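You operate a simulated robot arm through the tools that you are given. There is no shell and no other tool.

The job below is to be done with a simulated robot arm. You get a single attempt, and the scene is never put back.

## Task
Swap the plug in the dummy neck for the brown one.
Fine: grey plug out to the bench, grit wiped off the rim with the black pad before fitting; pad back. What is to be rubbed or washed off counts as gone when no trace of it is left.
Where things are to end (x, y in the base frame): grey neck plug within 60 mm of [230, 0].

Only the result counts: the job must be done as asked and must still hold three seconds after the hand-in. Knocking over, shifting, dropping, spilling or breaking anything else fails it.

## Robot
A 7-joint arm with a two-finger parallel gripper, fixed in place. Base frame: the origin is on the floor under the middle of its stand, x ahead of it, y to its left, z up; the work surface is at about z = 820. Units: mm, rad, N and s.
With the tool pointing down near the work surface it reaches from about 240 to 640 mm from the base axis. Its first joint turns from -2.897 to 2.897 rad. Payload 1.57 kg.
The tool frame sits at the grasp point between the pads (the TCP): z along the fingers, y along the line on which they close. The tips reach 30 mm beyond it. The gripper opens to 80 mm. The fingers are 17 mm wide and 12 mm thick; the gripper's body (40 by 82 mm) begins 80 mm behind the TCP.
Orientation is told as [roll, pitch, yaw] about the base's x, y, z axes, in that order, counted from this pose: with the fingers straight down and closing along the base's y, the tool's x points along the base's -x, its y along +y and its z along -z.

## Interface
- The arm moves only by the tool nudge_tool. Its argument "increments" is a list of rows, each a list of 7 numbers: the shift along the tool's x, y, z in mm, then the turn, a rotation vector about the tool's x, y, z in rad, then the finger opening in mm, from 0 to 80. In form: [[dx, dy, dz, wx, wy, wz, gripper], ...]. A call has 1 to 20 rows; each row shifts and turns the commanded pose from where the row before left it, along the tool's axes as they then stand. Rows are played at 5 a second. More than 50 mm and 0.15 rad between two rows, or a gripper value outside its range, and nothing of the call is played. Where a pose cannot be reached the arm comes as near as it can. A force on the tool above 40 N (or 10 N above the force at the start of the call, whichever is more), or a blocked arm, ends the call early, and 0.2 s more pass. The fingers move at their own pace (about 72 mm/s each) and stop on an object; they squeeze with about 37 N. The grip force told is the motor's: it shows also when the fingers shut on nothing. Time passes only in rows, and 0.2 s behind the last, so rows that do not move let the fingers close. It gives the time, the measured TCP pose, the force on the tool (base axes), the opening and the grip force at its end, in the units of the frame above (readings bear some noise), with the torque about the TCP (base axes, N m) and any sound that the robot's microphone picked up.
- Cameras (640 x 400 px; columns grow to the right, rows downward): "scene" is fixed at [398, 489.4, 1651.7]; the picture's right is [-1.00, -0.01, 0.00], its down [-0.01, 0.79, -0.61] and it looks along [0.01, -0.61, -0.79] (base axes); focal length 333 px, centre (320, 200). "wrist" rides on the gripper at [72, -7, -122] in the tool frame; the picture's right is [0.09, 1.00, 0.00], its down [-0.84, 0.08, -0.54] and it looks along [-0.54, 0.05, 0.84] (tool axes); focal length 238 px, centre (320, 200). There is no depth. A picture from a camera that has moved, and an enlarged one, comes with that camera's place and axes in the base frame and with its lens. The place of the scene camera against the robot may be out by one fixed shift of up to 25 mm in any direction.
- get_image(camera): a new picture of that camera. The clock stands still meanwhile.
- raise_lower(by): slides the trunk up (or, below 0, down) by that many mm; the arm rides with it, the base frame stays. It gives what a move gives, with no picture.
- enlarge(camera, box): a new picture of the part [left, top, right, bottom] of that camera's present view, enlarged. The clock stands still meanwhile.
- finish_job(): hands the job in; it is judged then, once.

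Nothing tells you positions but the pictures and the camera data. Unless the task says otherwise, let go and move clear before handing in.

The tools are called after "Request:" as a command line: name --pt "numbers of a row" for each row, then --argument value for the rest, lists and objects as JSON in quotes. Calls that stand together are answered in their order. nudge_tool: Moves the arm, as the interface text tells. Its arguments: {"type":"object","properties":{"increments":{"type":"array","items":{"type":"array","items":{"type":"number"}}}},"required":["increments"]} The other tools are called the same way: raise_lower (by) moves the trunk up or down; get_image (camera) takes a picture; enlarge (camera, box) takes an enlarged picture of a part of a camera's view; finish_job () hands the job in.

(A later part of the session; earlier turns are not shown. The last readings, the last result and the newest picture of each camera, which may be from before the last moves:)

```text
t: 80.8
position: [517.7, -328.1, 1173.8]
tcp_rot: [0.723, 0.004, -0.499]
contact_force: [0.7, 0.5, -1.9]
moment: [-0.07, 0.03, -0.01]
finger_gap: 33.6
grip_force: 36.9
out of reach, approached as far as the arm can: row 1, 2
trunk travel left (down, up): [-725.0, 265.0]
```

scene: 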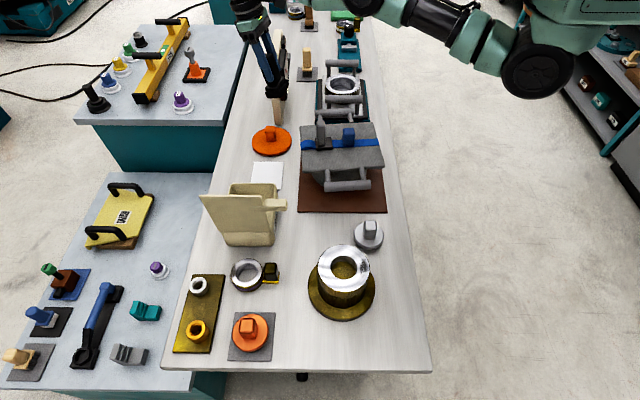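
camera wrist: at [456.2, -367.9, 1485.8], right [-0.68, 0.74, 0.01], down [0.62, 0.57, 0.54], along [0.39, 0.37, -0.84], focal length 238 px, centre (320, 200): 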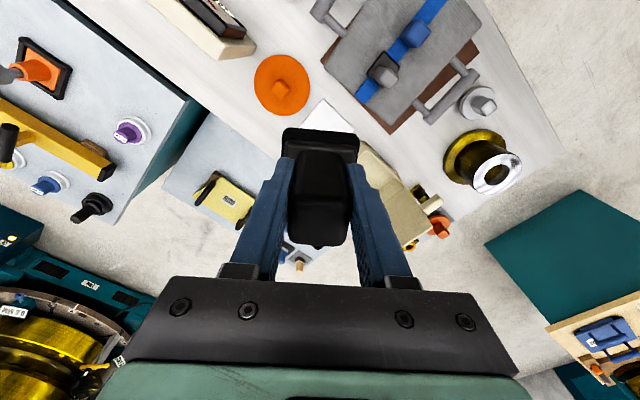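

This direction drew the arm in by about 30 mm and turned the elbow differently. I'll roll back to vertical and compare the elbow orientation, then test inward.

Request:
nudge_tool --pt "0 0 0 0.12 0 0 20" --pt "0 0 0 0.12 0 0 20" --pt "0 0 0 0.12 0 0 20" --pt "0 0 0 0.12 0 0 20" --pt "0 0 0 0.12 0 0 20" --pt "0 0 0 0.12 0 0 20" --pt "0 0 0 0 0 0 20"

Request:
enlarge --camera "scene" --box '[200, 0, 640, 130]'

Request:
nudge_tool --pt "20 0 0 0 0 0 20" --pt "20 0 0 0 0 0 20" --pt "0 0 0 0 0 0 20"

```text
t: 82.4
position: [517.8, -327.2, 1172.6]
tcp_rot: [0.0, 0.004, -0.499]
contact_force: [-0.2, 0.1, -1.5]
moment: [0.0, 0.0, 0.03]
finger_gap: 33.3
grip_force: 36.6
trunk travel left (down, up): [-725.0, 265.0]
```

```text
1.45 times, centred on (420, 65) of scene
camera zoom: at [398.0, 489.4, 1651.7], right [-1.0, -0.01, 0.0], down [-0.01, 0.79, -0.61], along [0.01, -0.61, -0.79], focal length 484 px, centre (174, 396)
```

zoom: 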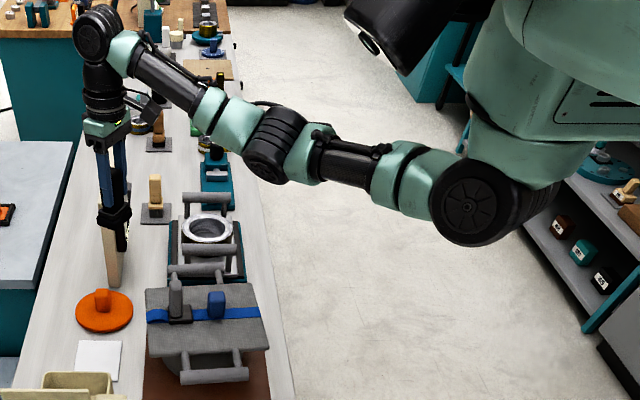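

```text
t: 83.2
position: [482.4, -308.1, 1173.4]
tcp_rot: [0.003, 0.006, -0.499]
contact_force: [-0.1, 0.3, -0.6]
moment: [-0.01, 0.03, -0.03]
finger_gap: 33.6
grip_force: 37.1
trunk travel left (down, up): [-725.0, 265.0]
```

That freed it: the elbow bends again and inward moves work. I'll straighten the yaw, then carry the pad at this height towards the neck, keeping away from full stretch from now on.

Request:
nudge_tool --pt "10 0 0 0 0 -0.1 20" --pt "10 0 0 0 0 -0.1 20" --pt "10 0 0 0 0 -0.1 20" --pt "10 0 0 0 0 -0.1 20" --pt "10 0 0 0 0 -0.1 20" --pt "0 0 0 0 0 0 20"

Request:
get_image --camera "scene"

```text
t: 84.6
position: [435.4, -295.2, 1175.1]
tcp_rot: [0.005, 0.004, 0.001]
contact_force: [0.0, -0.8, -0.8]
moment: [-0.01, 0.0, 0.0]
finger_gap: 33.5
grip_force: 37.2
trunk travel left (down, up): [-725.0, 265.0]
```

```text
taken
```

scene: 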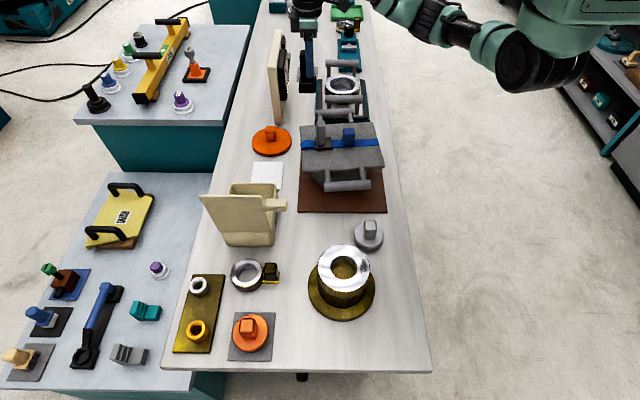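

Back under control with yaw at 0. I'll carry the pad over to above the neck.

Request:
nudge_tool --pt "2 30 0 0 0 0 20" --pt "4 40 0 0 0 0 20" --pt "4 45 0 0 0 0 20" --pt "4 45 0 0 0 0 20" --pt "4 45 0 0 0 0 20" --pt "4 45 0 0 0 0 20" --pt "4 45 0 0 0 0 20" --pt "4 45 0 0 0 0 20" --pt "4 45 0 0 0 0 20" --pt "4 40 0 0 0 0 20" --pt "2 30 0 0 0 0 20" --pt "0 0 0 0 0 0 20"

Request:
get_image --camera "scene"

Request:
get_image --camera "wrist"

```text
t: 87.2
position: [396.0, 160.6, 1176.5]
tcp_rot: [0.006, 0.002, 0.001]
contact_force: [0.0, -0.4, -1.3]
moment: [0.0, -0.01, -0.02]
finger_gap: 33.6
grip_force: 37.0
trunk travel left (down, up): [-725.0, 265.0]
```

```text
taken
```

scene: 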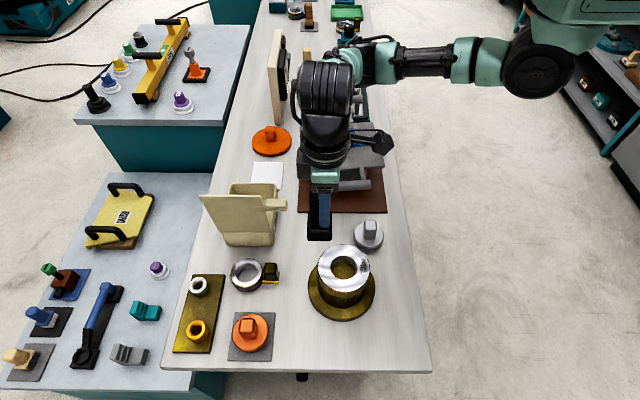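

```text
taken
camera wrist: at [325.0, 153.2, 1299.5], right [-0.09, 1.0, 0.01], down [0.84, 0.07, 0.54], along [0.54, 0.05, -0.84], focal length 238 px, centre (320, 200)
```

wrist: 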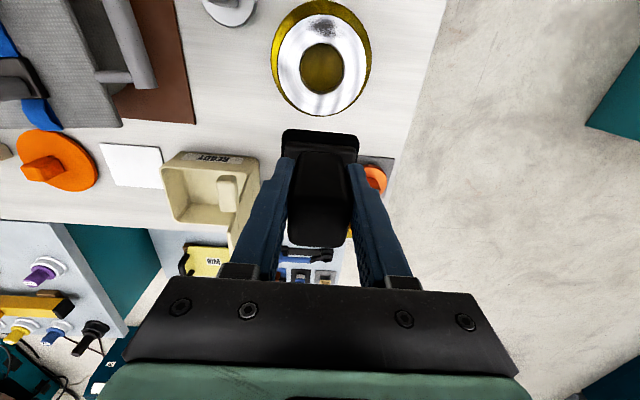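

The pad is above the bench next to the neck. I'll zoom in on the rim to see exactly where the grit is.

Request:
enlarge --camera "wrist" --box '[260, 0, 390, 125]'

Request:
enlarge --camera "scene" --box '[290, 225, 400, 325]'

```text
3.20 times, centred on (325, 62) of wrist
camera zoom: at [325.0, 153.2, 1299.5], right [-0.09, 1.0, 0.01], down [0.84, 0.07, 0.54], along [0.54, 0.05, -0.84], focal length 763 px, centre (304, 640)
```

zoom: 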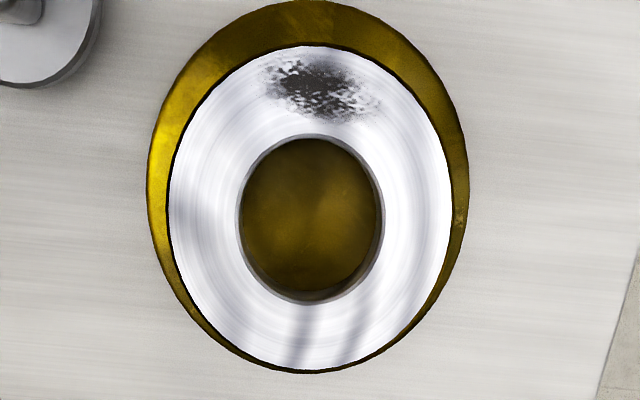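

```text
4.00 times, centred on (345, 275) of scene
camera zoom: at [398.0, 489.4, 1651.7], right [-1.0, -0.01, 0.0], down [-0.01, 0.79, -0.61], along [0.01, -0.61, -0.79], focal length 1331 px, centre (220, -100)
```

zoom: 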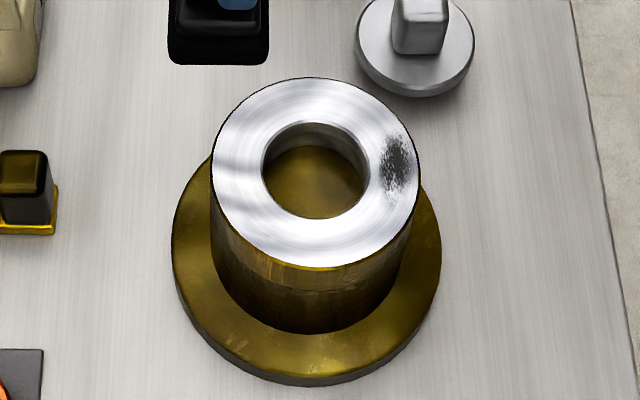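

The rim is centred at about (351, 160), with outer radius about 58 mm and bore about 30 mm. The grit spans roughly x 294–317 and y 137–184. I'll bring the pad above that spot.

Request:
nudge_tool --pt "20 0 10 0.006 0 0 20" --pt "30 0 20 0 0 0 20" --pt "30 0 20 0 0 0 20" --pt "12 0 25 0 0 0 20" --pt "0 0 25 0 0 0 20" --pt "0 0 20 0 0 0 20" --pt "0 0 10 0 0 0 20" --pt "0 0 0 0 0 0 20"

Request:
enlarge --camera "scene" --box '[290, 205, 410, 325]'

Request:
get_image --camera "wrist"

Request:
get_image --camera "scene"

```text
t: 89.0
position: [303.7, 159.6, 1046.4]
tcp_rot: [-0.002, 0.005, -0.001]
contact_force: [-0.1, 0.2, -2.5]
moment: [-0.02, 0.01, 0.03]
finger_gap: 33.4
grip_force: 37.1
trunk travel left (down, up): [-725.0, 265.0]
```

```text
3.33 times, centred on (350, 265) of scene
camera zoom: at [398.0, 489.4, 1651.7], right [-1.0, -0.01, 0.0], down [-0.01, 0.79, -0.61], along [0.01, -0.61, -0.79], focal length 1109 px, centre (220, -17)
```

zoom: 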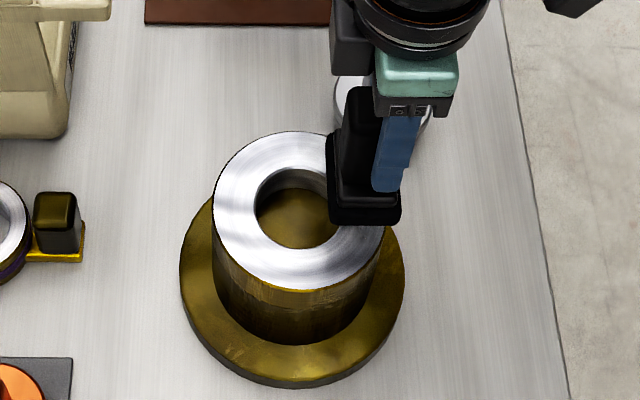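

```text
taken
camera wrist: at [231.8, 153.3, 1168.8], right [-0.09, 1.0, 0.0], down [0.84, 0.08, 0.54], along [0.54, 0.05, -0.84], focal length 238 px, centre (320, 200)
```

wrist: 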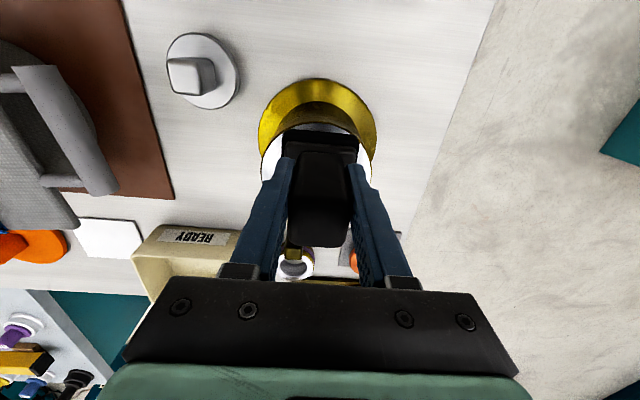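

```text
taken
```

scene: 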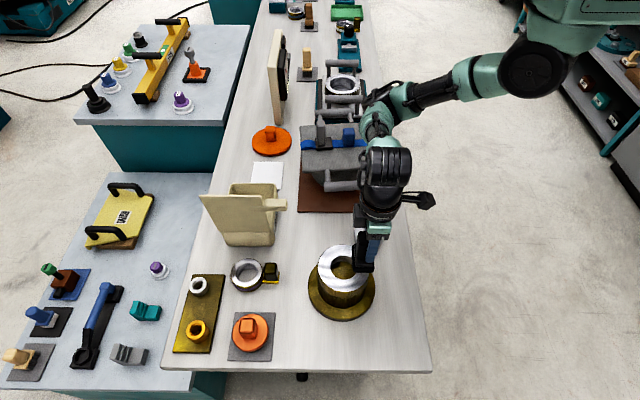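

The pad is over the grit with everything clear around it. I'll lower gently until it touches the rim.

Request:
nudge_tool --pt "0 0 6 0 0 0 20" --pt "0 0 5 0 0 0 20" --pt "0 0 4 0 0 0 20" --pt "0 0 0 0 0 0 20"

Request:
nudge_tool --pt "0 0 2 0 0 0 20" --pt "0 0 2 0 0 0 20" --pt "0 0 0 0 0 0 20"

Request:
nudge_tool --pt "0 0 2 0 0 0 20" --pt "0 0 0 0 0 0 20"

Request:
enlarge --camera "scene" --box '[290, 205, 410, 325]'

```text
t: 90.0
position: [302.4, 159.5, 1031.1]
tcp_rot: [-0.002, 0.003, -0.001]
contact_force: [0.4, 0.0, -0.4]
moment: [0.0, 0.02, 0.0]
finger_gap: 33.5
grip_force: 37.5
trunk travel left (down, up): [-725.0, 265.0]
```

```text
t: 90.8
position: [302.3, 159.5, 1027.6]
tcp_rot: [-0.002, 0.002, 0.001]
contact_force: [-0.3, -0.1, -0.5]
moment: [0.0, 0.0, -0.01]
finger_gap: 33.6
grip_force: 37.0
trunk travel left (down, up): [-725.0, 265.0]
```

```text
t: 91.4
position: [302.8, 159.9, 1025.6]
tcp_rot: [-0.002, 0.001, 0.0]
contact_force: [0.6, 0.4, -1.4]
moment: [0.0, 0.02, 0.0]
finger_gap: 33.4
grip_force: 37.0
trunk travel left (down, up): [-725.0, 265.0]
```

```text
3.33 times, centred on (350, 265) of scene
camera zoom: at [398.0, 489.4, 1651.7], right [-1.0, -0.01, 0.0], down [-0.01, 0.79, -0.61], along [0.01, -0.61, -0.79], focal length 1109 px, centre (220, -17)
```

zoom: 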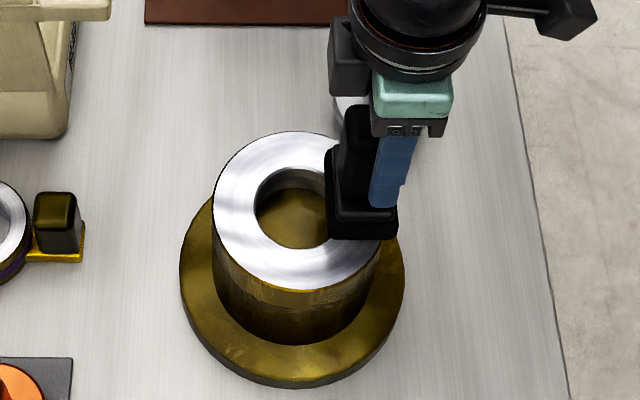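

Request:
nudge_tool --pt "0 0 2 0 0 0 20" --pt "0 0 0 0 0 0 20"

Request:
nudge_tool --pt "0 0 1.5 0 0 0 20" --pt "0 0 0 0 0 0 20"

```text
t: 92.0
position: [302.2, 159.8, 1023.7]
tcp_rot: [0.0, 0.001, 0.0]
contact_force: [-0.3, 0.1, -1.6]
moment: [0.0, 0.03, 0.0]
finger_gap: 33.3
grip_force: 37.0
trunk travel left (down, up): [-725.0, 265.0]
```

```text
t: 92.6
position: [302.4, 160.6, 1023.4]
tcp_rot: [-0.002, 0.004, -0.002]
contact_force: [1.0, 0.2, -1.4]
moment: [0.01, 0.05, -0.01]
finger_gap: 33.4
grip_force: 37.2
trunk travel left (down, up): [-725.0, 265.0]
```

Request:
nudge_tool --pt "0 0 1 0 0 0 20" --pt "0 0 0 0 0 0 20"

Request:
nudge_tool --pt "0 0 1 0 0 0 20" --pt "0 0 0 0 0 0 20"

Request:
enlarge --camera "scene" --box '[310, 225, 390, 295]'

```text
t: 93.2
position: [302.9, 159.8, 1020.8]
tcp_rot: [-0.003, 0.004, 0.0]
contact_force: [-0.3, -0.1, -2.0]
moment: [0.03, 0.0, -0.04]
finger_gap: 33.5
grip_force: 36.7
trunk travel left (down, up): [-725.0, 265.0]
```

```text
t: 93.8
position: [302.1, 161.1, 1019.9]
tcp_rot: [-0.001, 0.003, 0.001]
contact_force: [-0.4, 0.4, -1.3]
moment: [-0.04, -0.01, -0.02]
finger_gap: 33.3
grip_force: 36.8
trunk travel left (down, up): [-725.0, 265.0]
```

```text
5.71 times, centred on (350, 260) of scene
camera zoom: at [398.0, 489.4, 1651.7], right [-1.0, -0.01, 0.0], down [-0.01, 0.79, -0.61], along [0.01, -0.61, -0.79], focal length 1901 px, centre (149, -143)
```

zoom: 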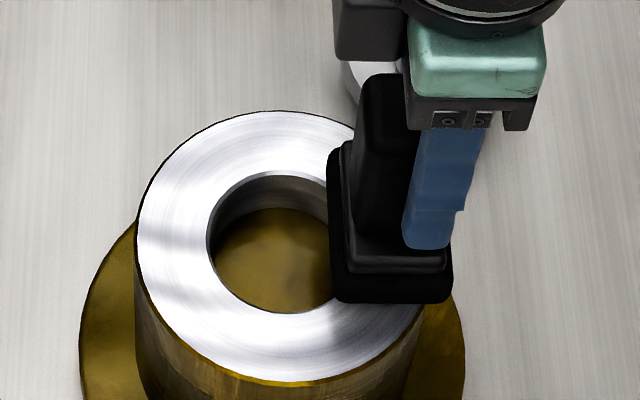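

Request:
nudge_tool --pt "0 0 1 0 0 0 20" --pt "0 0 0 0 0 0 20"

Request:
nudge_tool --pt "0 0 1 0 0 0 20" --pt "0 0 0 0 0 0 20"

Request:
nudge_tool --pt "0 0 1 0 0 0 20" --pt "0 0 0 0 0 0 20"

```text
t: 94.4
position: [303.2, 160.7, 1019.6]
tcp_rot: [-0.002, 0.004, 0.001]
contact_force: [-0.3, -1.1, -1.2]
moment: [-0.03, 0.01, 0.0]
finger_gap: 33.5
grip_force: 37.1
trunk travel left (down, up): [-725.0, 265.0]
```

```text
t: 95.0
position: [302.1, 159.8, 1018.6]
tcp_rot: [0.0, 0.004, 0.0]
contact_force: [-0.3, 0.8, -1.0]
moment: [-0.03, -0.02, 0.01]
finger_gap: 33.7
grip_force: 37.2
trunk travel left (down, up): [-725.0, 265.0]
```

```text
t: 95.6
position: [302.1, 160.5, 1016.5]
tcp_rot: [-0.003, 0.005, 0.0]
contact_force: [0.5, 0.1, -1.1]
moment: [0.02, 0.02, -0.02]
finger_gap: 33.7
grip_force: 36.8
trunk travel left (down, up): [-725.0, 265.0]
```

Request:
nudge_tool --pt "0 0 1 0 0 0 20" --pt "0 0 1 0 0 0 20" --pt "0 0 0 0 0 0 20"

Request:
nudge_tool --pt "0 0 1 0 0 0 20" --pt "0 0 0 0 0 0 20"

Request:
enlarge --camera "scene" --box '[310, 225, 390, 295]'

```text
t: 96.4
position: [302.0, 160.7, 1016.1]
tcp_rot: [-0.002, 0.003, 0.0]
contact_force: [0.6, 0.6, -1.6]
moment: [0.03, -0.01, 0.04]
finger_gap: 33.4
grip_force: 37.1
trunk travel left (down, up): [-725.0, 265.0]
```

```text
t: 97.0
position: [301.5, 161.2, 1015.1]
tcp_rot: [0.001, 0.002, 0.0]
contact_force: [-1.2, -0.7, 4.8]
moment: [0.07, -0.12, 0.06]
finger_gap: 33.8
grip_force: 37.0
trunk travel left (down, up): [-725.0, 265.0]
```

```text
5.71 times, centred on (350, 260) of scene
camera zoom: at [398.0, 489.4, 1651.7], right [-1.0, -0.01, 0.0], down [-0.01, 0.79, -0.61], along [0.01, -0.61, -0.79], focal length 1901 px, centre (149, -143)
```

zoom: 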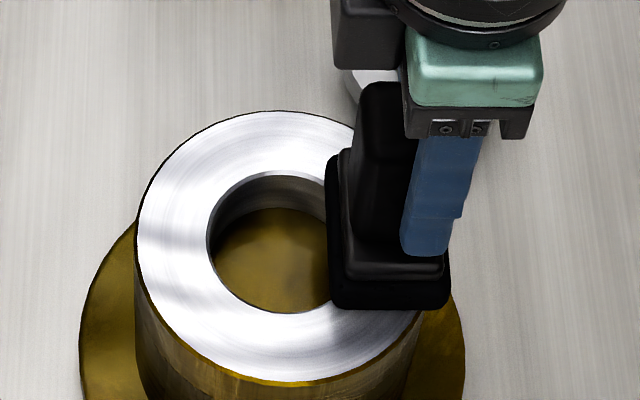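

The pad is now touching the rim with about 6 N. I'll press very slightly more and rub back and forth across the grit.

Request:
nudge_tool --pt "0 0 0.4 0 0 0 20" --pt "0 8 0 0 0 0 20" --pt "0 8 0 0 0 0 20" --pt "0 -8 0 0 0 0 20" --pt "0 -8 0 0 0 0 20" --pt "0 -8 0 0 0 0 20" --pt "0 -8 0 0 0 0 20" --pt "0 8 0 0 0 0 20" --pt "0 8 0 0 0 0 20" --pt "0 0 0 0 0 0 20"

Request:
enlarge --camera "scene" --box '[310, 225, 390, 295]'

```text
t: 99.2
position: [303.0, 159.7, 1014.5]
tcp_rot: [-0.002, -0.001, -0.001]
contact_force: [1.8, -9.6, 19.3]
moment: [-0.36, -0.37, -0.08]
finger_gap: 33.5
grip_force: 37.3
trunk travel left (down, up): [-725.0, 265.0]
```

```text
5.71 times, centred on (350, 260) of scene
camera zoom: at [398.0, 489.4, 1651.7], right [-1.0, -0.01, 0.0], down [-0.01, 0.79, -0.61], along [0.01, -0.61, -0.79], focal length 1901 px, centre (149, -143)
```

zoom: 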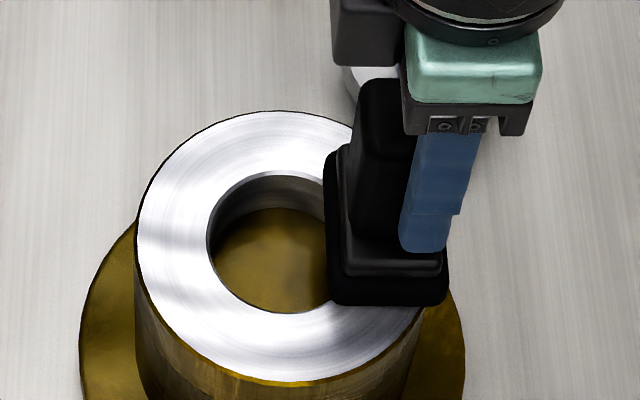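

The neck hasn't shifted. I'll ease off a touch and rub in x as well.

Request:
nudge_tool --pt "0 0 -0.4 0 0 0 20" --pt "-6 0 0 0 0 0 20" --pt "-6 0 0 0 0 0 20" --pt "6 0 0 0 0 0 20" --pt "6 0 0 0 0 0 20" --pt "5 0 0 0 0 0 20" --pt "0 8 0 0 0 0 20" --pt "0 8 0 0 0 0 20" --pt "0 -8 0 0 0 0 20" --pt "0 -8 0 0 0 0 20" --pt "0 -8 0 0 0 0 20" --pt "0 -8 0 0 0 0 20" --pt "0 8 0 0 0 0 20" --pt "0 8 0 0 0 0 20" --pt "-5 0 0 0 0 0 20" --pt "0 0 0 0 0 0 20"

Request:
nudge_tool --pt "0 0 -10 0 0 0 20" --pt "0 0 -20 0 0 0 20" --pt "0 0 -30 0 0 0 20" --pt "-30 0 -30 0 0 0 20" --pt "-30 0 -20 0 0 0 20" --pt "-30 0 -10 0 0 0 20" --pt "0 0 0 0 0 0 20"

Request:
enlarge --camera "scene" --box '[290, 225, 400, 325]'

Request:
get_image --camera "wrist"

```text
t: 102.6
position: [302.4, 161.0, 1015.5]
tcp_rot: [0.001, 0.004, 0.002]
contact_force: [-3.7, -0.1, 7.9]
moment: [-0.03, 0.06, 0.03]
finger_gap: 33.7
grip_force: 37.2
trunk travel left (down, up): [-725.0, 265.0]
```

```text
t: 104.2
position: [392.2, 160.7, 1134.8]
tcp_rot: [0.0, 0.003, 0.002]
contact_force: [-0.2, -1.2, -1.7]
moment: [-0.01, 0.0, 0.01]
finger_gap: 33.3
grip_force: 36.8
trunk travel left (down, up): [-725.0, 265.0]
```

```text
4.00 times, centred on (345, 275) of scene
camera zoom: at [398.0, 489.4, 1651.7], right [-1.0, -0.01, 0.0], down [-0.01, 0.79, -0.61], along [0.01, -0.61, -0.79], focal length 1331 px, centre (220, -100)
```

zoom: 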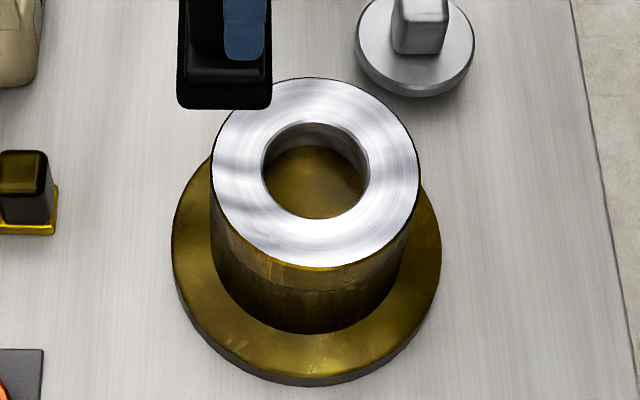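

```text
taken
camera wrist: at [321.7, 154.0, 1257.6], right [-0.09, 1.0, 0.0], down [0.84, 0.08, 0.54], along [0.54, 0.05, -0.84], focal length 238 px, centre (320, 200)
```

wrist: 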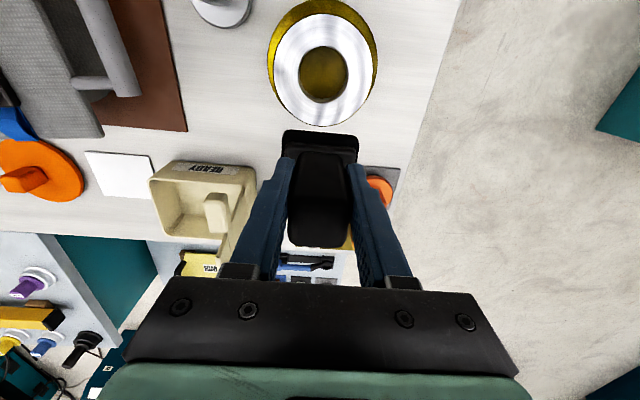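

The grit looks gone. I'll enlarge both views to make sure no trace is left on the rim.

Request:
enlarge --camera "wrist" --box '[260, 0, 390, 130]'

Request:
enlarge --camera "scene" --box '[315, 240, 375, 300]'

```text
3.08 times, centred on (325, 65) of wrist
camera zoom: at [321.7, 154.0, 1257.6], right [-0.09, 1.0, 0.0], down [0.84, 0.08, 0.54], along [0.54, 0.05, -0.84], focal length 733 px, centre (305, 615)
```

zoom: 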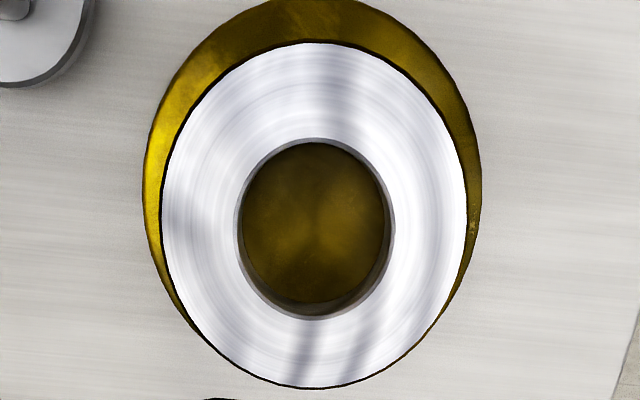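

```text
6.67 times, centred on (345, 270) of scene
camera zoom: at [398.0, 489.4, 1651.7], right [-1.0, -0.01, 0.0], down [-0.01, 0.79, -0.61], along [0.01, -0.61, -0.79], focal length 2218 px, centre (153, -267)
```

zoom: 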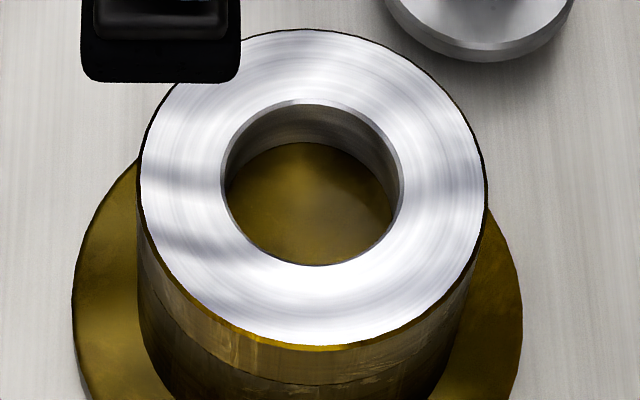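

The rim is clean in both views, so the pad goes back next. I'll carry it high to short of the white sheet, staying inside full stretch.

Request:
nudge_tool --pt "0 0 -25 0 0 0 20" --pt "0 -20 -20 0 0 0 20" --pt "-10 -38 0 0 0 0 20" --pt "-12 -40 0 0 0 0 20" --pt "-12 -40 0 0 0 0 20" --pt "-12 -40 0 0 0 0 20" --pt "-12 -40 0 0 0 0 20" --pt "-12 -40 0 0 0 0 20" --pt "-12 -40 0 0 0 0 20" --pt "-12 -40 0 0 0 0 20" --pt "-12 -30 0 0 0 0 20" --pt "-10 -12 0 0 0 0 20" --pt "0 0 0 0 0 0 20"

Request:
enlarge --camera "scene" --box '[200, 0, 640, 200]'

Request:
get_image --camera "wrist"

```text
t: 107.0
position: [510.5, -219.7, 1179.1]
tcp_rot: [-0.002, 0.003, 0.002]
contact_force: [0.1, -0.6, -1.2]
moment: [0.0, -0.03, 0.0]
finger_gap: 33.6
grip_force: 37.0
trunk travel left (down, up): [-725.0, 265.0]
```

```text
1.45 times, centred on (420, 100) of scene
camera zoom: at [398.0, 489.4, 1651.7], right [-1.0, -0.01, 0.0], down [-0.01, 0.79, -0.61], along [0.01, -0.61, -0.79], focal length 484 px, centre (174, 346)
```

zoom: 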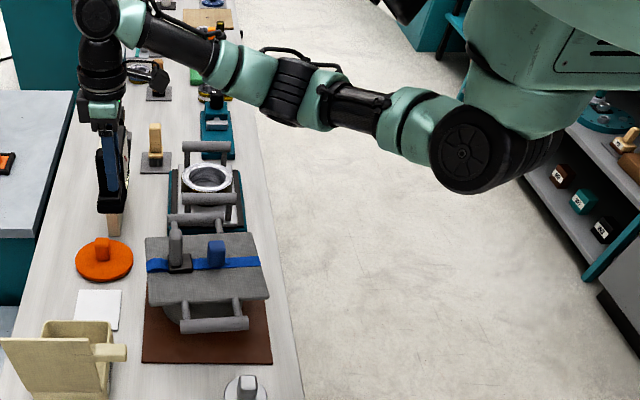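

```text
taken
camera wrist: at [438.7, -225.5, 1301.4], right [-0.09, 1.0, 0.0], down [0.84, 0.08, 0.54], along [0.54, 0.05, -0.84], focal length 238 px, centre (320, 200)
```

wrist: 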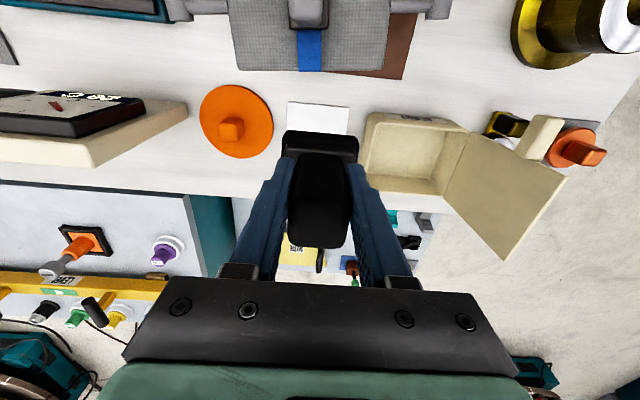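

I'll lower the trunk by 70 mm so the pad's mat is comfortably inside reach, then move out over the mat.

Request:
raise_lower --by -70

Request:
nudge_tool --pt "-15 0 15 0 0 0 20" --pt "-25 0 25 0 0 0 20" --pt "-18 0 30 0 0 0 20" --pt "0 0 30 0 0 0 20" --pt "0 0 30 0 0 0 20" --pt "0 0 0 0 0 0 20"

Request:
get_image --camera "wrist"

Request:
get_image --camera "scene"

```text
t: 108.0
position: [510.7, -218.7, 1110.2]
tcp_rot: [-0.002, 0.004, 0.0]
contact_force: [0.6, -0.6, -1.1]
moment: [0.0, 0.01, -0.02]
finger_gap: 33.3
grip_force: 36.9
trunk travel left (down, up): [-655.0, 335.0]
```

```text
t: 109.5
position: [566.9, -218.4, 978.7]
tcp_rot: [0.0, 0.003, 0.001]
contact_force: [0.1, -0.6, -1.3]
moment: [0.0, 0.02, -0.02]
finger_gap: 33.5
grip_force: 36.5
trunk travel left (down, up): [-655.0, 335.0]
```

```text
taken
camera wrist: at [497.0, -225.3, 1100.4], right [-0.09, 1.0, 0.0], down [0.84, 0.08, 0.54], along [0.54, 0.05, -0.84], focal length 238 px, centre (320, 200)
```

wrist: 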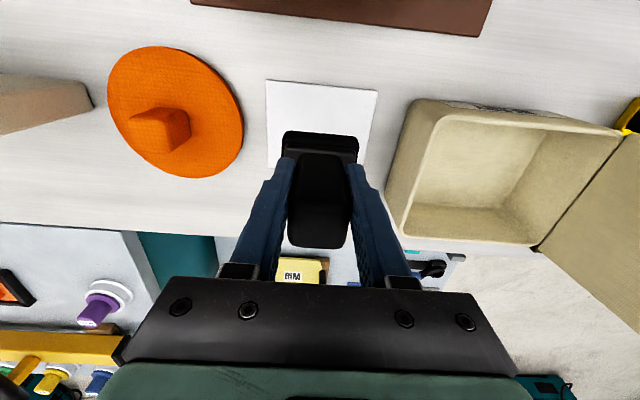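

```text
taken
```

scene: 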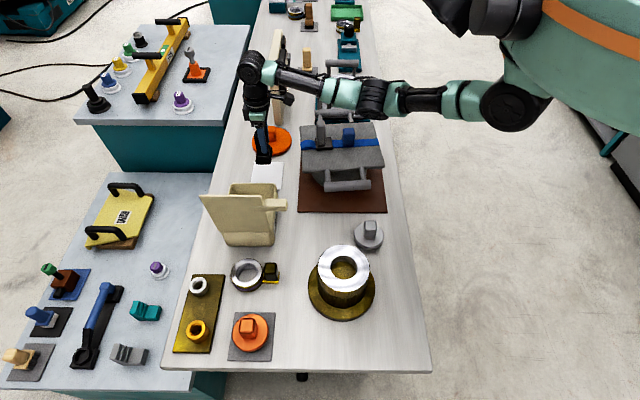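

The pad is above its mat with slack in reach. I'll go to the original spot and lower gently.

Request:
nudge_tool --pt "-7 0 20 0 0 0 20" --pt "0 0 20 0 0 0 20" --pt "0 0 15 0 0 0 20" --pt "0 0 10 0 0 0 20" --pt "0 0 5 0 0 0 20" --pt "0 0 0 0 0 0 20"

Request:
enlarge --camera "scene" --box '[210, 90, 330, 200]'

Request:
get_image --camera "wrist"

```text
t: 110.8
position: [575.0, -218.7, 908.5]
tcp_rot: [-0.003, 0.003, -0.001]
contact_force: [1.2, 0.2, -1.6]
moment: [0.01, 0.05, 0.0]
finger_gap: 33.5
grip_force: 37.2
trunk travel left (down, up): [-655.0, 335.0]
```

```text
3.64 times, centred on (270, 145) of scene
camera zoom: at [398.0, 489.4, 1651.7], right [-1.0, -0.01, 0.0], down [-0.01, 0.79, -0.61], along [0.01, -0.61, -0.79], focal length 1210 px, centre (502, 400)
```

zoom: 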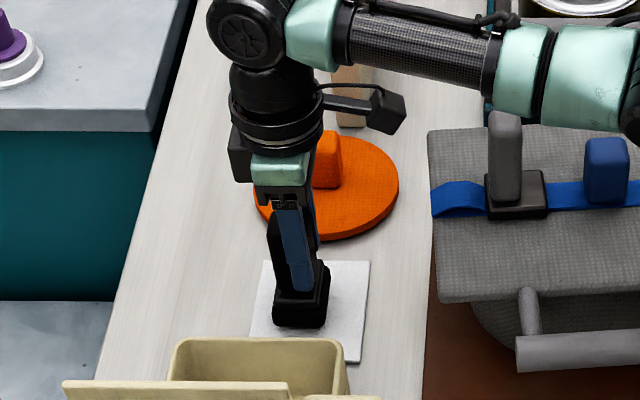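

```text
taken
camera wrist: at [503.6, -225.2, 1030.9], right [-0.09, 1.0, 0.0], down [0.84, 0.08, 0.54], along [0.54, 0.05, -0.84], focal length 238 px, centre (320, 200)
```

wrist: 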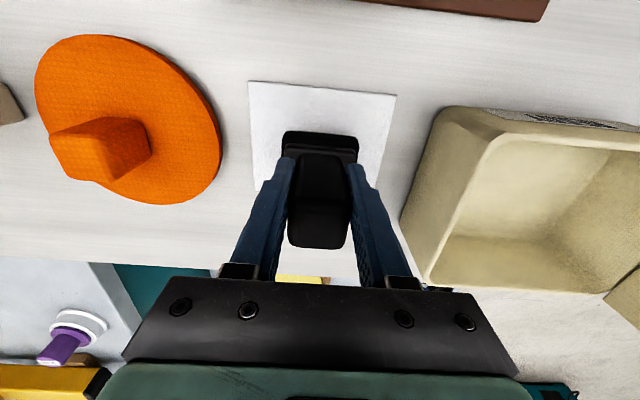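

Request:
nudge_tool --pt "0 0 3 0 0 0 20" --pt "0 0 2 0 0 0 20" --pt "0 0 0 0 0 0 20"

Request:
nudge_tool --pt "0 0 1.5 0 0 0 20" --pt "0 0 0 0 0 0 20"

Request:
nudge_tool --pt "0 0 1 0 0 0 20" --pt "0 0 0 0 0 0 20"

```text
t: 111.7
position: [576.1, -219.3, 903.2]
tcp_rot: [-0.003, 0.002, 0.0]
contact_force: [0.4, 0.0, -1.2]
moment: [0.01, -0.01, 0.03]
finger_gap: 33.1
grip_force: 37.0
trunk travel left (down, up): [-655.0, 335.0]
```

```text
t: 112.2
position: [573.7, -217.7, 902.2]
tcp_rot: [0.002, 0.004, 0.0]
contact_force: [0.3, 0.6, -0.4]
moment: [-0.02, 0.02, 0.03]
finger_gap: 33.3
grip_force: 37.1
trunk travel left (down, up): [-655.0, 335.0]
```

```text
t: 112.8
position: [573.7, -219.2, 900.8]
tcp_rot: [-0.002, 0.004, -0.001]
contact_force: [0.0, 0.1, -0.4]
moment: [-0.02, 0.03, 0.02]
finger_gap: 33.5
grip_force: 37.6
trunk travel left (down, up): [-655.0, 335.0]
```

Request:
nudge_tool --pt "0 0 0.8 0 0 0 20" --pt "0 0 0 0 0 0 20"

Request:
nudge_tool --pt "0 0 0.8 0 0 0 20" --pt "0 0 0 0 0 0 20"

```text
t: 113.5
position: [574.4, -220.0, 899.8]
tcp_rot: [-0.002, 0.002, 0.0]
contact_force: [0.4, -1.0, 1.5]
moment: [0.0, -0.07, 0.01]
finger_gap: 33.4
grip_force: 36.9
trunk travel left (down, up): [-655.0, 335.0]
```

```text
t: 114.0
position: [574.4, -218.8, 900.1]
tcp_rot: [-0.003, 0.0, 0.002]
contact_force: [0.5, 0.6, 5.5]
moment: [0.24, -0.03, 0.02]
finger_gap: 33.6
grip_force: 36.8
trunk travel left (down, up): [-655.0, 335.0]
```

The pad is resting on its mat. I'll open the fingers and rise, pulling slightly inward to stay away from full stretch.

Request:
nudge_tool --pt "0 0 0 0 0 0 34" --pt "0 0 0 0 0 0 45" --pt "0 0 0 0 0 0 65" --pt "0 0 0 0 0 0 80" --pt "0 0 0 0 0 0 80"

Request:
nudge_tool --pt "0 0 -10 0 0 0 80" --pt "0 0 -20 0 0 0 80" --pt "0 0 -30 0 0 0 80" --pt "5 0 -35 0 0 0 80" --pt "10 0 -40 0 0 0 80" --pt "15 0 -40 0 0 0 80" --pt "20 0 -40 0 0 0 80" --pt "0 0 0 0 0 0 80"

Request:
get_image --camera "wrist"

Request:
get_image --camera "scene"

```text
t: 115.2
position: [574.0, -218.6, 899.9]
tcp_rot: [-0.003, 0.004, 0.0]
contact_force: [-0.5, -0.3, 0.0]
moment: [0.05, 0.0, -0.01]
finger_gap: 79.7
grip_force: 0.0
trunk travel left (down, up): [-655.0, 335.0]
```

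```text
t: 117.0
position: [525.5, -218.1, 1113.7]
tcp_rot: [-0.002, 0.002, 0.0]
contact_force: [0.2, -0.3, -0.7]
moment: [0.01, -0.01, 0.01]
finger_gap: 79.7
grip_force: 0.1
trunk travel left (down, up): [-655.0, 335.0]
```

```text
taken
camera wrist: at [453.9, -224.3, 1237.4], right [-0.09, 1.0, 0.0], down [0.84, 0.08, 0.54], along [0.54, 0.05, -0.84], focal length 238 px, centre (320, 200)
```

wrist: 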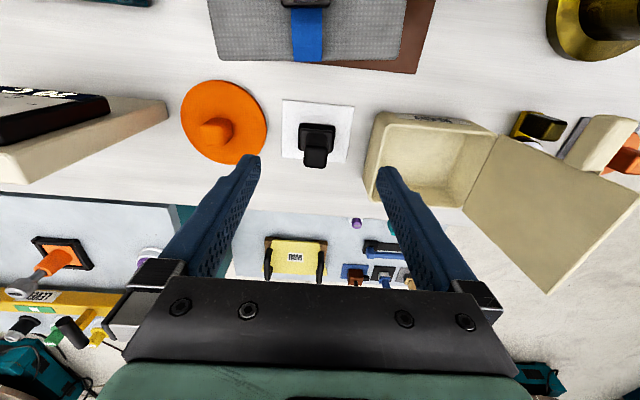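

```text
taken
```

scene: 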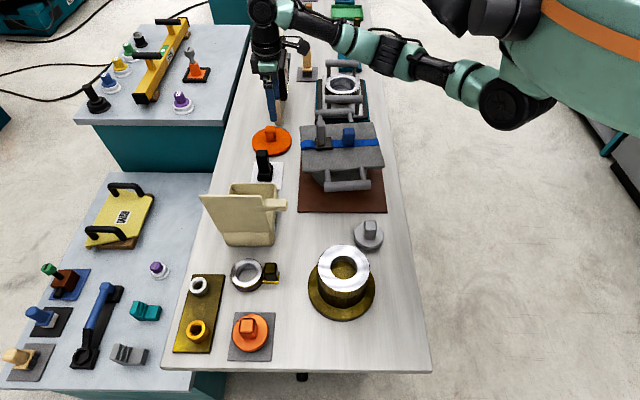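

The pad is standing on its mat again. Now I'll go high around to the brown plug, passing well above the bin's upright panel.

Request:
nudge_tool --pt "10 0 -35 0 0 0 80" --pt "10 5 -35 0 0 0 80" --pt "10 35 0 0 0 0 80" --pt "10 45 0 0 0 0 80" --pt "10 45 0 0 0 0 80" --pt "5 45 0 0 0 0 80" --pt "0 45 0 0 0 0 80" --pt "0 45 0 0 0 0 80" --pt "-5 45 0 0 0 0 80" --pt "-5 45 0 0 0 0 80" --pt "-10 45 0 0 0 0 80" --pt "-10 45 0 0 0 0 80" --pt "-10 30 0 0 0 0 80" --pt "0 0 0 0 0 0 80"

Request:
get_image --camera "wrist"

Request:
get_image --camera "scene"

```text
t: 120.0
position: [509.5, 255.7, 1184.3]
tcp_rot: [0.001, 0.003, 0.0]
contact_force: [-0.7, 0.3, 0.4]
moment: [0.01, 0.0, -0.01]
finger_gap: 80.3
grip_force: 0.1
trunk travel left (down, up): [-655.0, 335.0]
```

```text
taken
camera wrist: at [438.1, 250.1, 1306.7], right [-0.09, 1.0, 0.0], down [0.84, 0.08, 0.54], along [0.54, 0.05, -0.84], focal length 238 px, centre (320, 200)
```

wrist: 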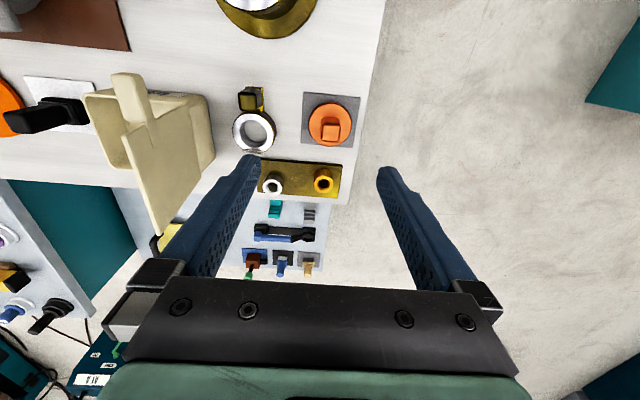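

```text
taken
```

scene: 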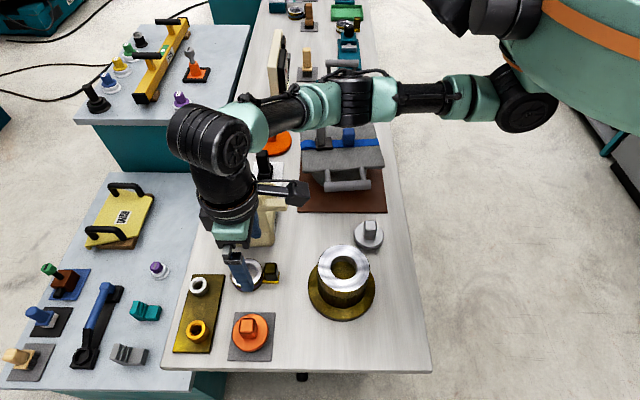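

The orange-brown plug is visible now. I'll zoom in to measure it.

Request:
enlarge --camera "wrist" --box '[280, 70, 380, 170]'

Request:
enlarge --camera "scene" --box '[210, 290, 310, 380]'

```text
4.00 times, centred on (330, 120) of wrist
camera zoom: at [438.1, 250.1, 1306.7], right [-0.09, 1.0, 0.0], down [0.84, 0.08, 0.54], along [0.54, 0.05, -0.84], focal length 953 px, centre (280, 520)
```

zoom: 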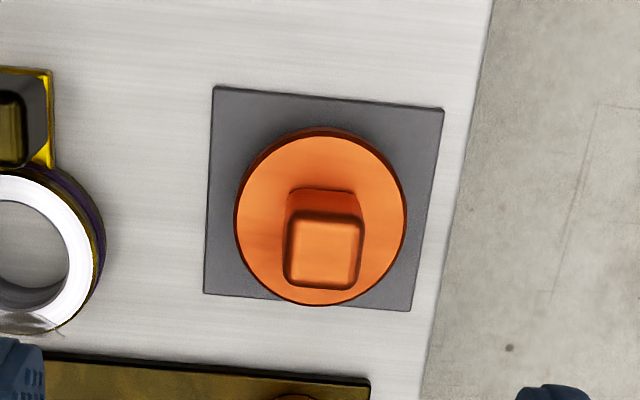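

```text
4.44 times, centred on (260, 335) of scene
camera zoom: at [398.0, 489.4, 1651.7], right [-1.0, -0.01, 0.0], down [-0.01, 0.79, -0.61], along [0.01, -0.61, -0.79], focal length 1479 px, centre (587, -400)
```

zoom: 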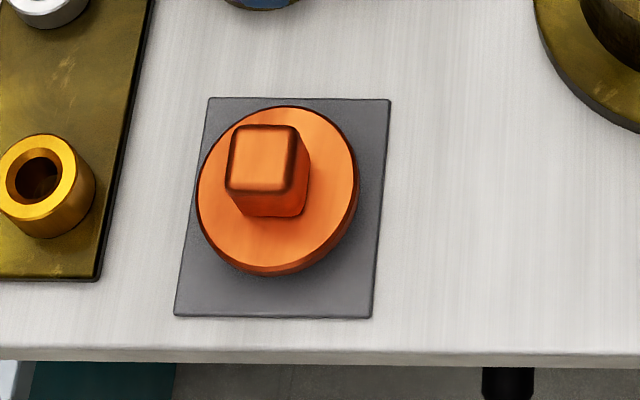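

The brown plug is centred at about (559.5, 280) and square to the base, the same shape as the grey one. I'll lower the trunk so it isn't at the edge of reach, then check the arm.

Request:
raise_lower --by -90

Request:
get_image --camera "scene"

Request:
get_image --camera "wrist"

```text
t: 121.3
position: [509.5, 255.9, 1095.0]
tcp_rot: [-0.003, 0.003, 0.0]
contact_force: [0.6, 0.0, 0.4]
moment: [0.02, 0.05, 0.03]
finger_gap: 79.9
grip_force: 0.0
trunk travel left (down, up): [-565.0, 425.0]
```

```text
taken
```

scene: 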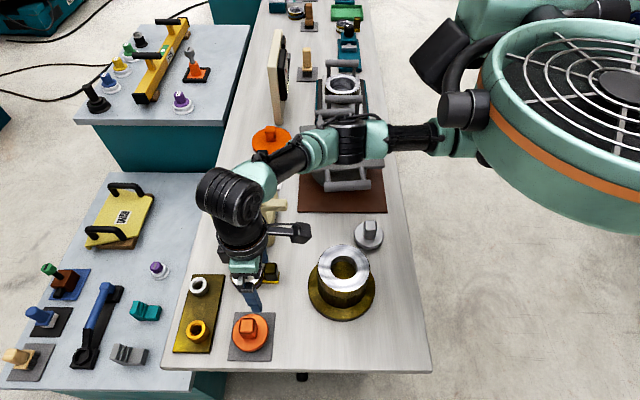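

```text
taken
camera wrist: at [438.0, 250.1, 1216.6], right [-0.09, 1.0, 0.0], down [0.84, 0.08, 0.54], along [0.54, 0.05, -0.84], focal length 238 px, centre (320, 200)
```

wrist: 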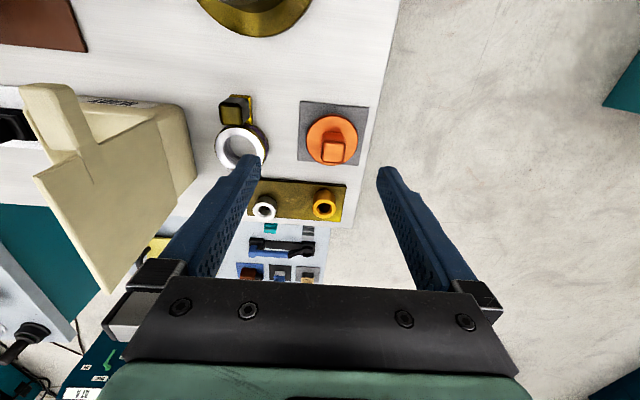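

The elbow is still well above the stand. I'll move out above the plug and partway down, checking again.

Request:
nudge_tool --pt "-15 7 20 0 0 0 80" --pt "-20 9 25 0 0 0 80" --pt "-15 8 25 0 0 0 80" --pt "0 0 20 0 0 0 80" --pt "0 0 0 0 0 0 80"

Request:
get_image --camera "scene"

Request:
enlarge --camera "wrist" --box '[240, 60, 400, 220]'

```text
t: 122.5
position: [558.7, 279.0, 1003.4]
tcp_rot: [-0.002, 0.001, 0.0]
contact_force: [-0.3, -0.1, 0.3]
moment: [0.02, 0.0, 0.01]
finger_gap: 79.9
grip_force: 0.1
trunk travel left (down, up): [-565.0, 425.0]
```

```text
taken
```

scene: 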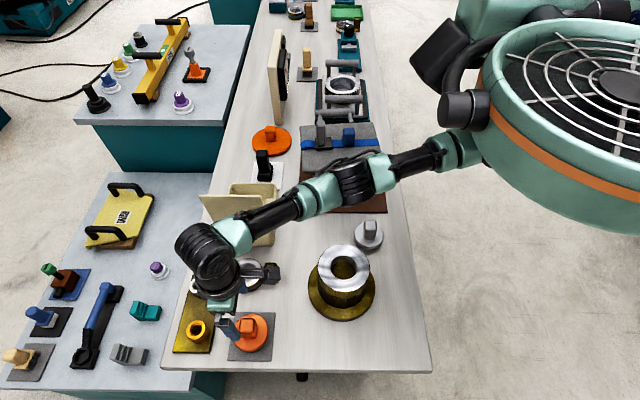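

```text
2.50 times, centred on (320, 140) of wrist
camera zoom: at [488.4, 273.5, 1126.0], right [-0.09, 1.0, 0.0], down [0.84, 0.08, 0.54], along [0.54, 0.05, -0.84], focal length 596 px, centre (320, 350)
```

zoom: 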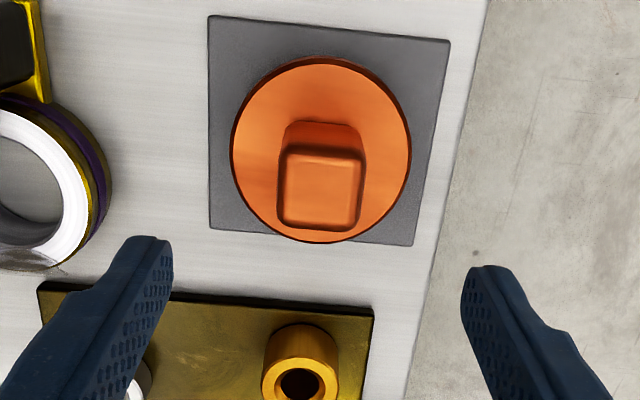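

The knob centre is confirmed at about (559.3, 280). I'll descend to grip height, pausing just above.

Request:
nudge_tool --pt "-0.6 1 25 0 0 0 80" --pt "0 0 25 0 0 0 80" --pt "0 0 20 0 0 0 80" --pt "0 0 15 0 0 0 80" --pt "0 0 0 0 0 0 80"

Request:
get_image --camera "wrist"

Request:
get_image --camera "scene"

```text
t: 123.7
position: [558.3, 281.3, 918.9]
tcp_rot: [-0.003, 0.003, 0.0]
contact_force: [-0.4, -0.1, 0.1]
moment: [-0.01, 0.0, -0.02]
finger_gap: 80.1
grip_force: 0.1
trunk travel left (down, up): [-565.0, 425.0]
```

```text
taken
camera wrist: at [487.7, 275.1, 1042.0], right [-0.09, 1.0, 0.0], down [0.84, 0.08, 0.54], along [0.54, 0.05, -0.84], focal length 238 px, centre (320, 200)
```

wrist: 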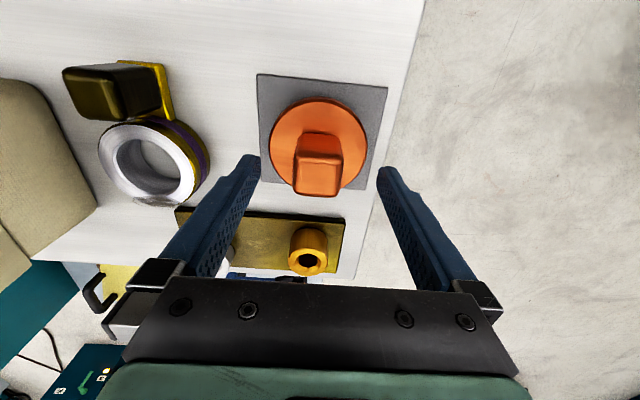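

```text
taken
```

scene: 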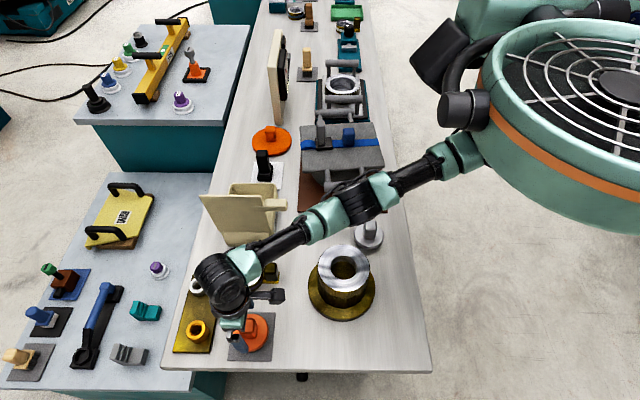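

Request:
nudge_tool --pt "-0.5 -0.5 12 0 0 0 80" --pt "0 0 10 0 0 0 80" --pt "0 0 5 0 0 0 80" --pt "0 0 0 0 0 0 80"

Request:
get_image --camera "wrist"

Request:
enlarge --camera "scene" --box '[180, 260, 310, 380]'

```text
t: 124.7
position: [559.6, 281.7, 892.3]
tcp_rot: [0.0, 0.002, 0.002]
contact_force: [-0.1, 0.4, 0.0]
moment: [0.0, 0.01, 0.02]
finger_gap: 79.8
grip_force: 0.1
trunk travel left (down, up): [-565.0, 425.0]
```

```text
taken
camera wrist: at [488.1, 274.8, 1014.1], right [-0.09, 1.0, 0.0], down [0.84, 0.08, 0.54], along [0.54, 0.05, -0.84], focal length 238 px, centre (320, 200)
```

wrist: 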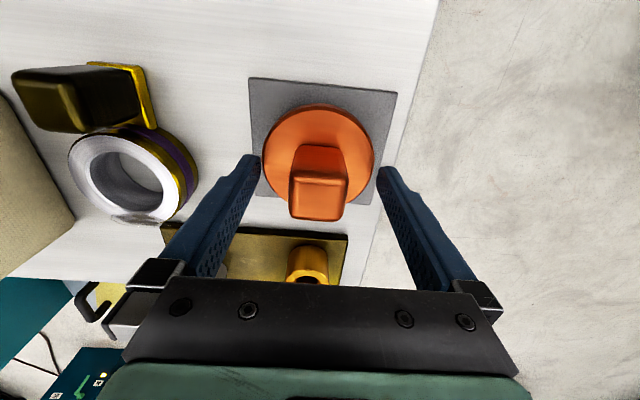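

```text
3.33 times, centred on (245, 320) of scene
camera zoom: at [398.0, 489.4, 1651.7], right [-1.0, -0.01, 0.0], down [-0.01, 0.79, -0.61], along [0.01, -0.61, -0.79], focal length 1109 px, centre (570, -200)
```

zoom: 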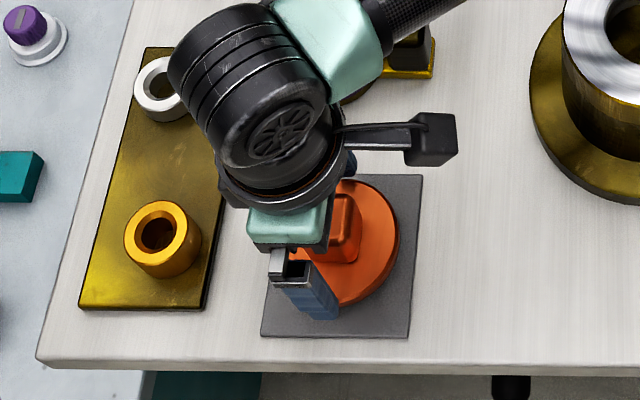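

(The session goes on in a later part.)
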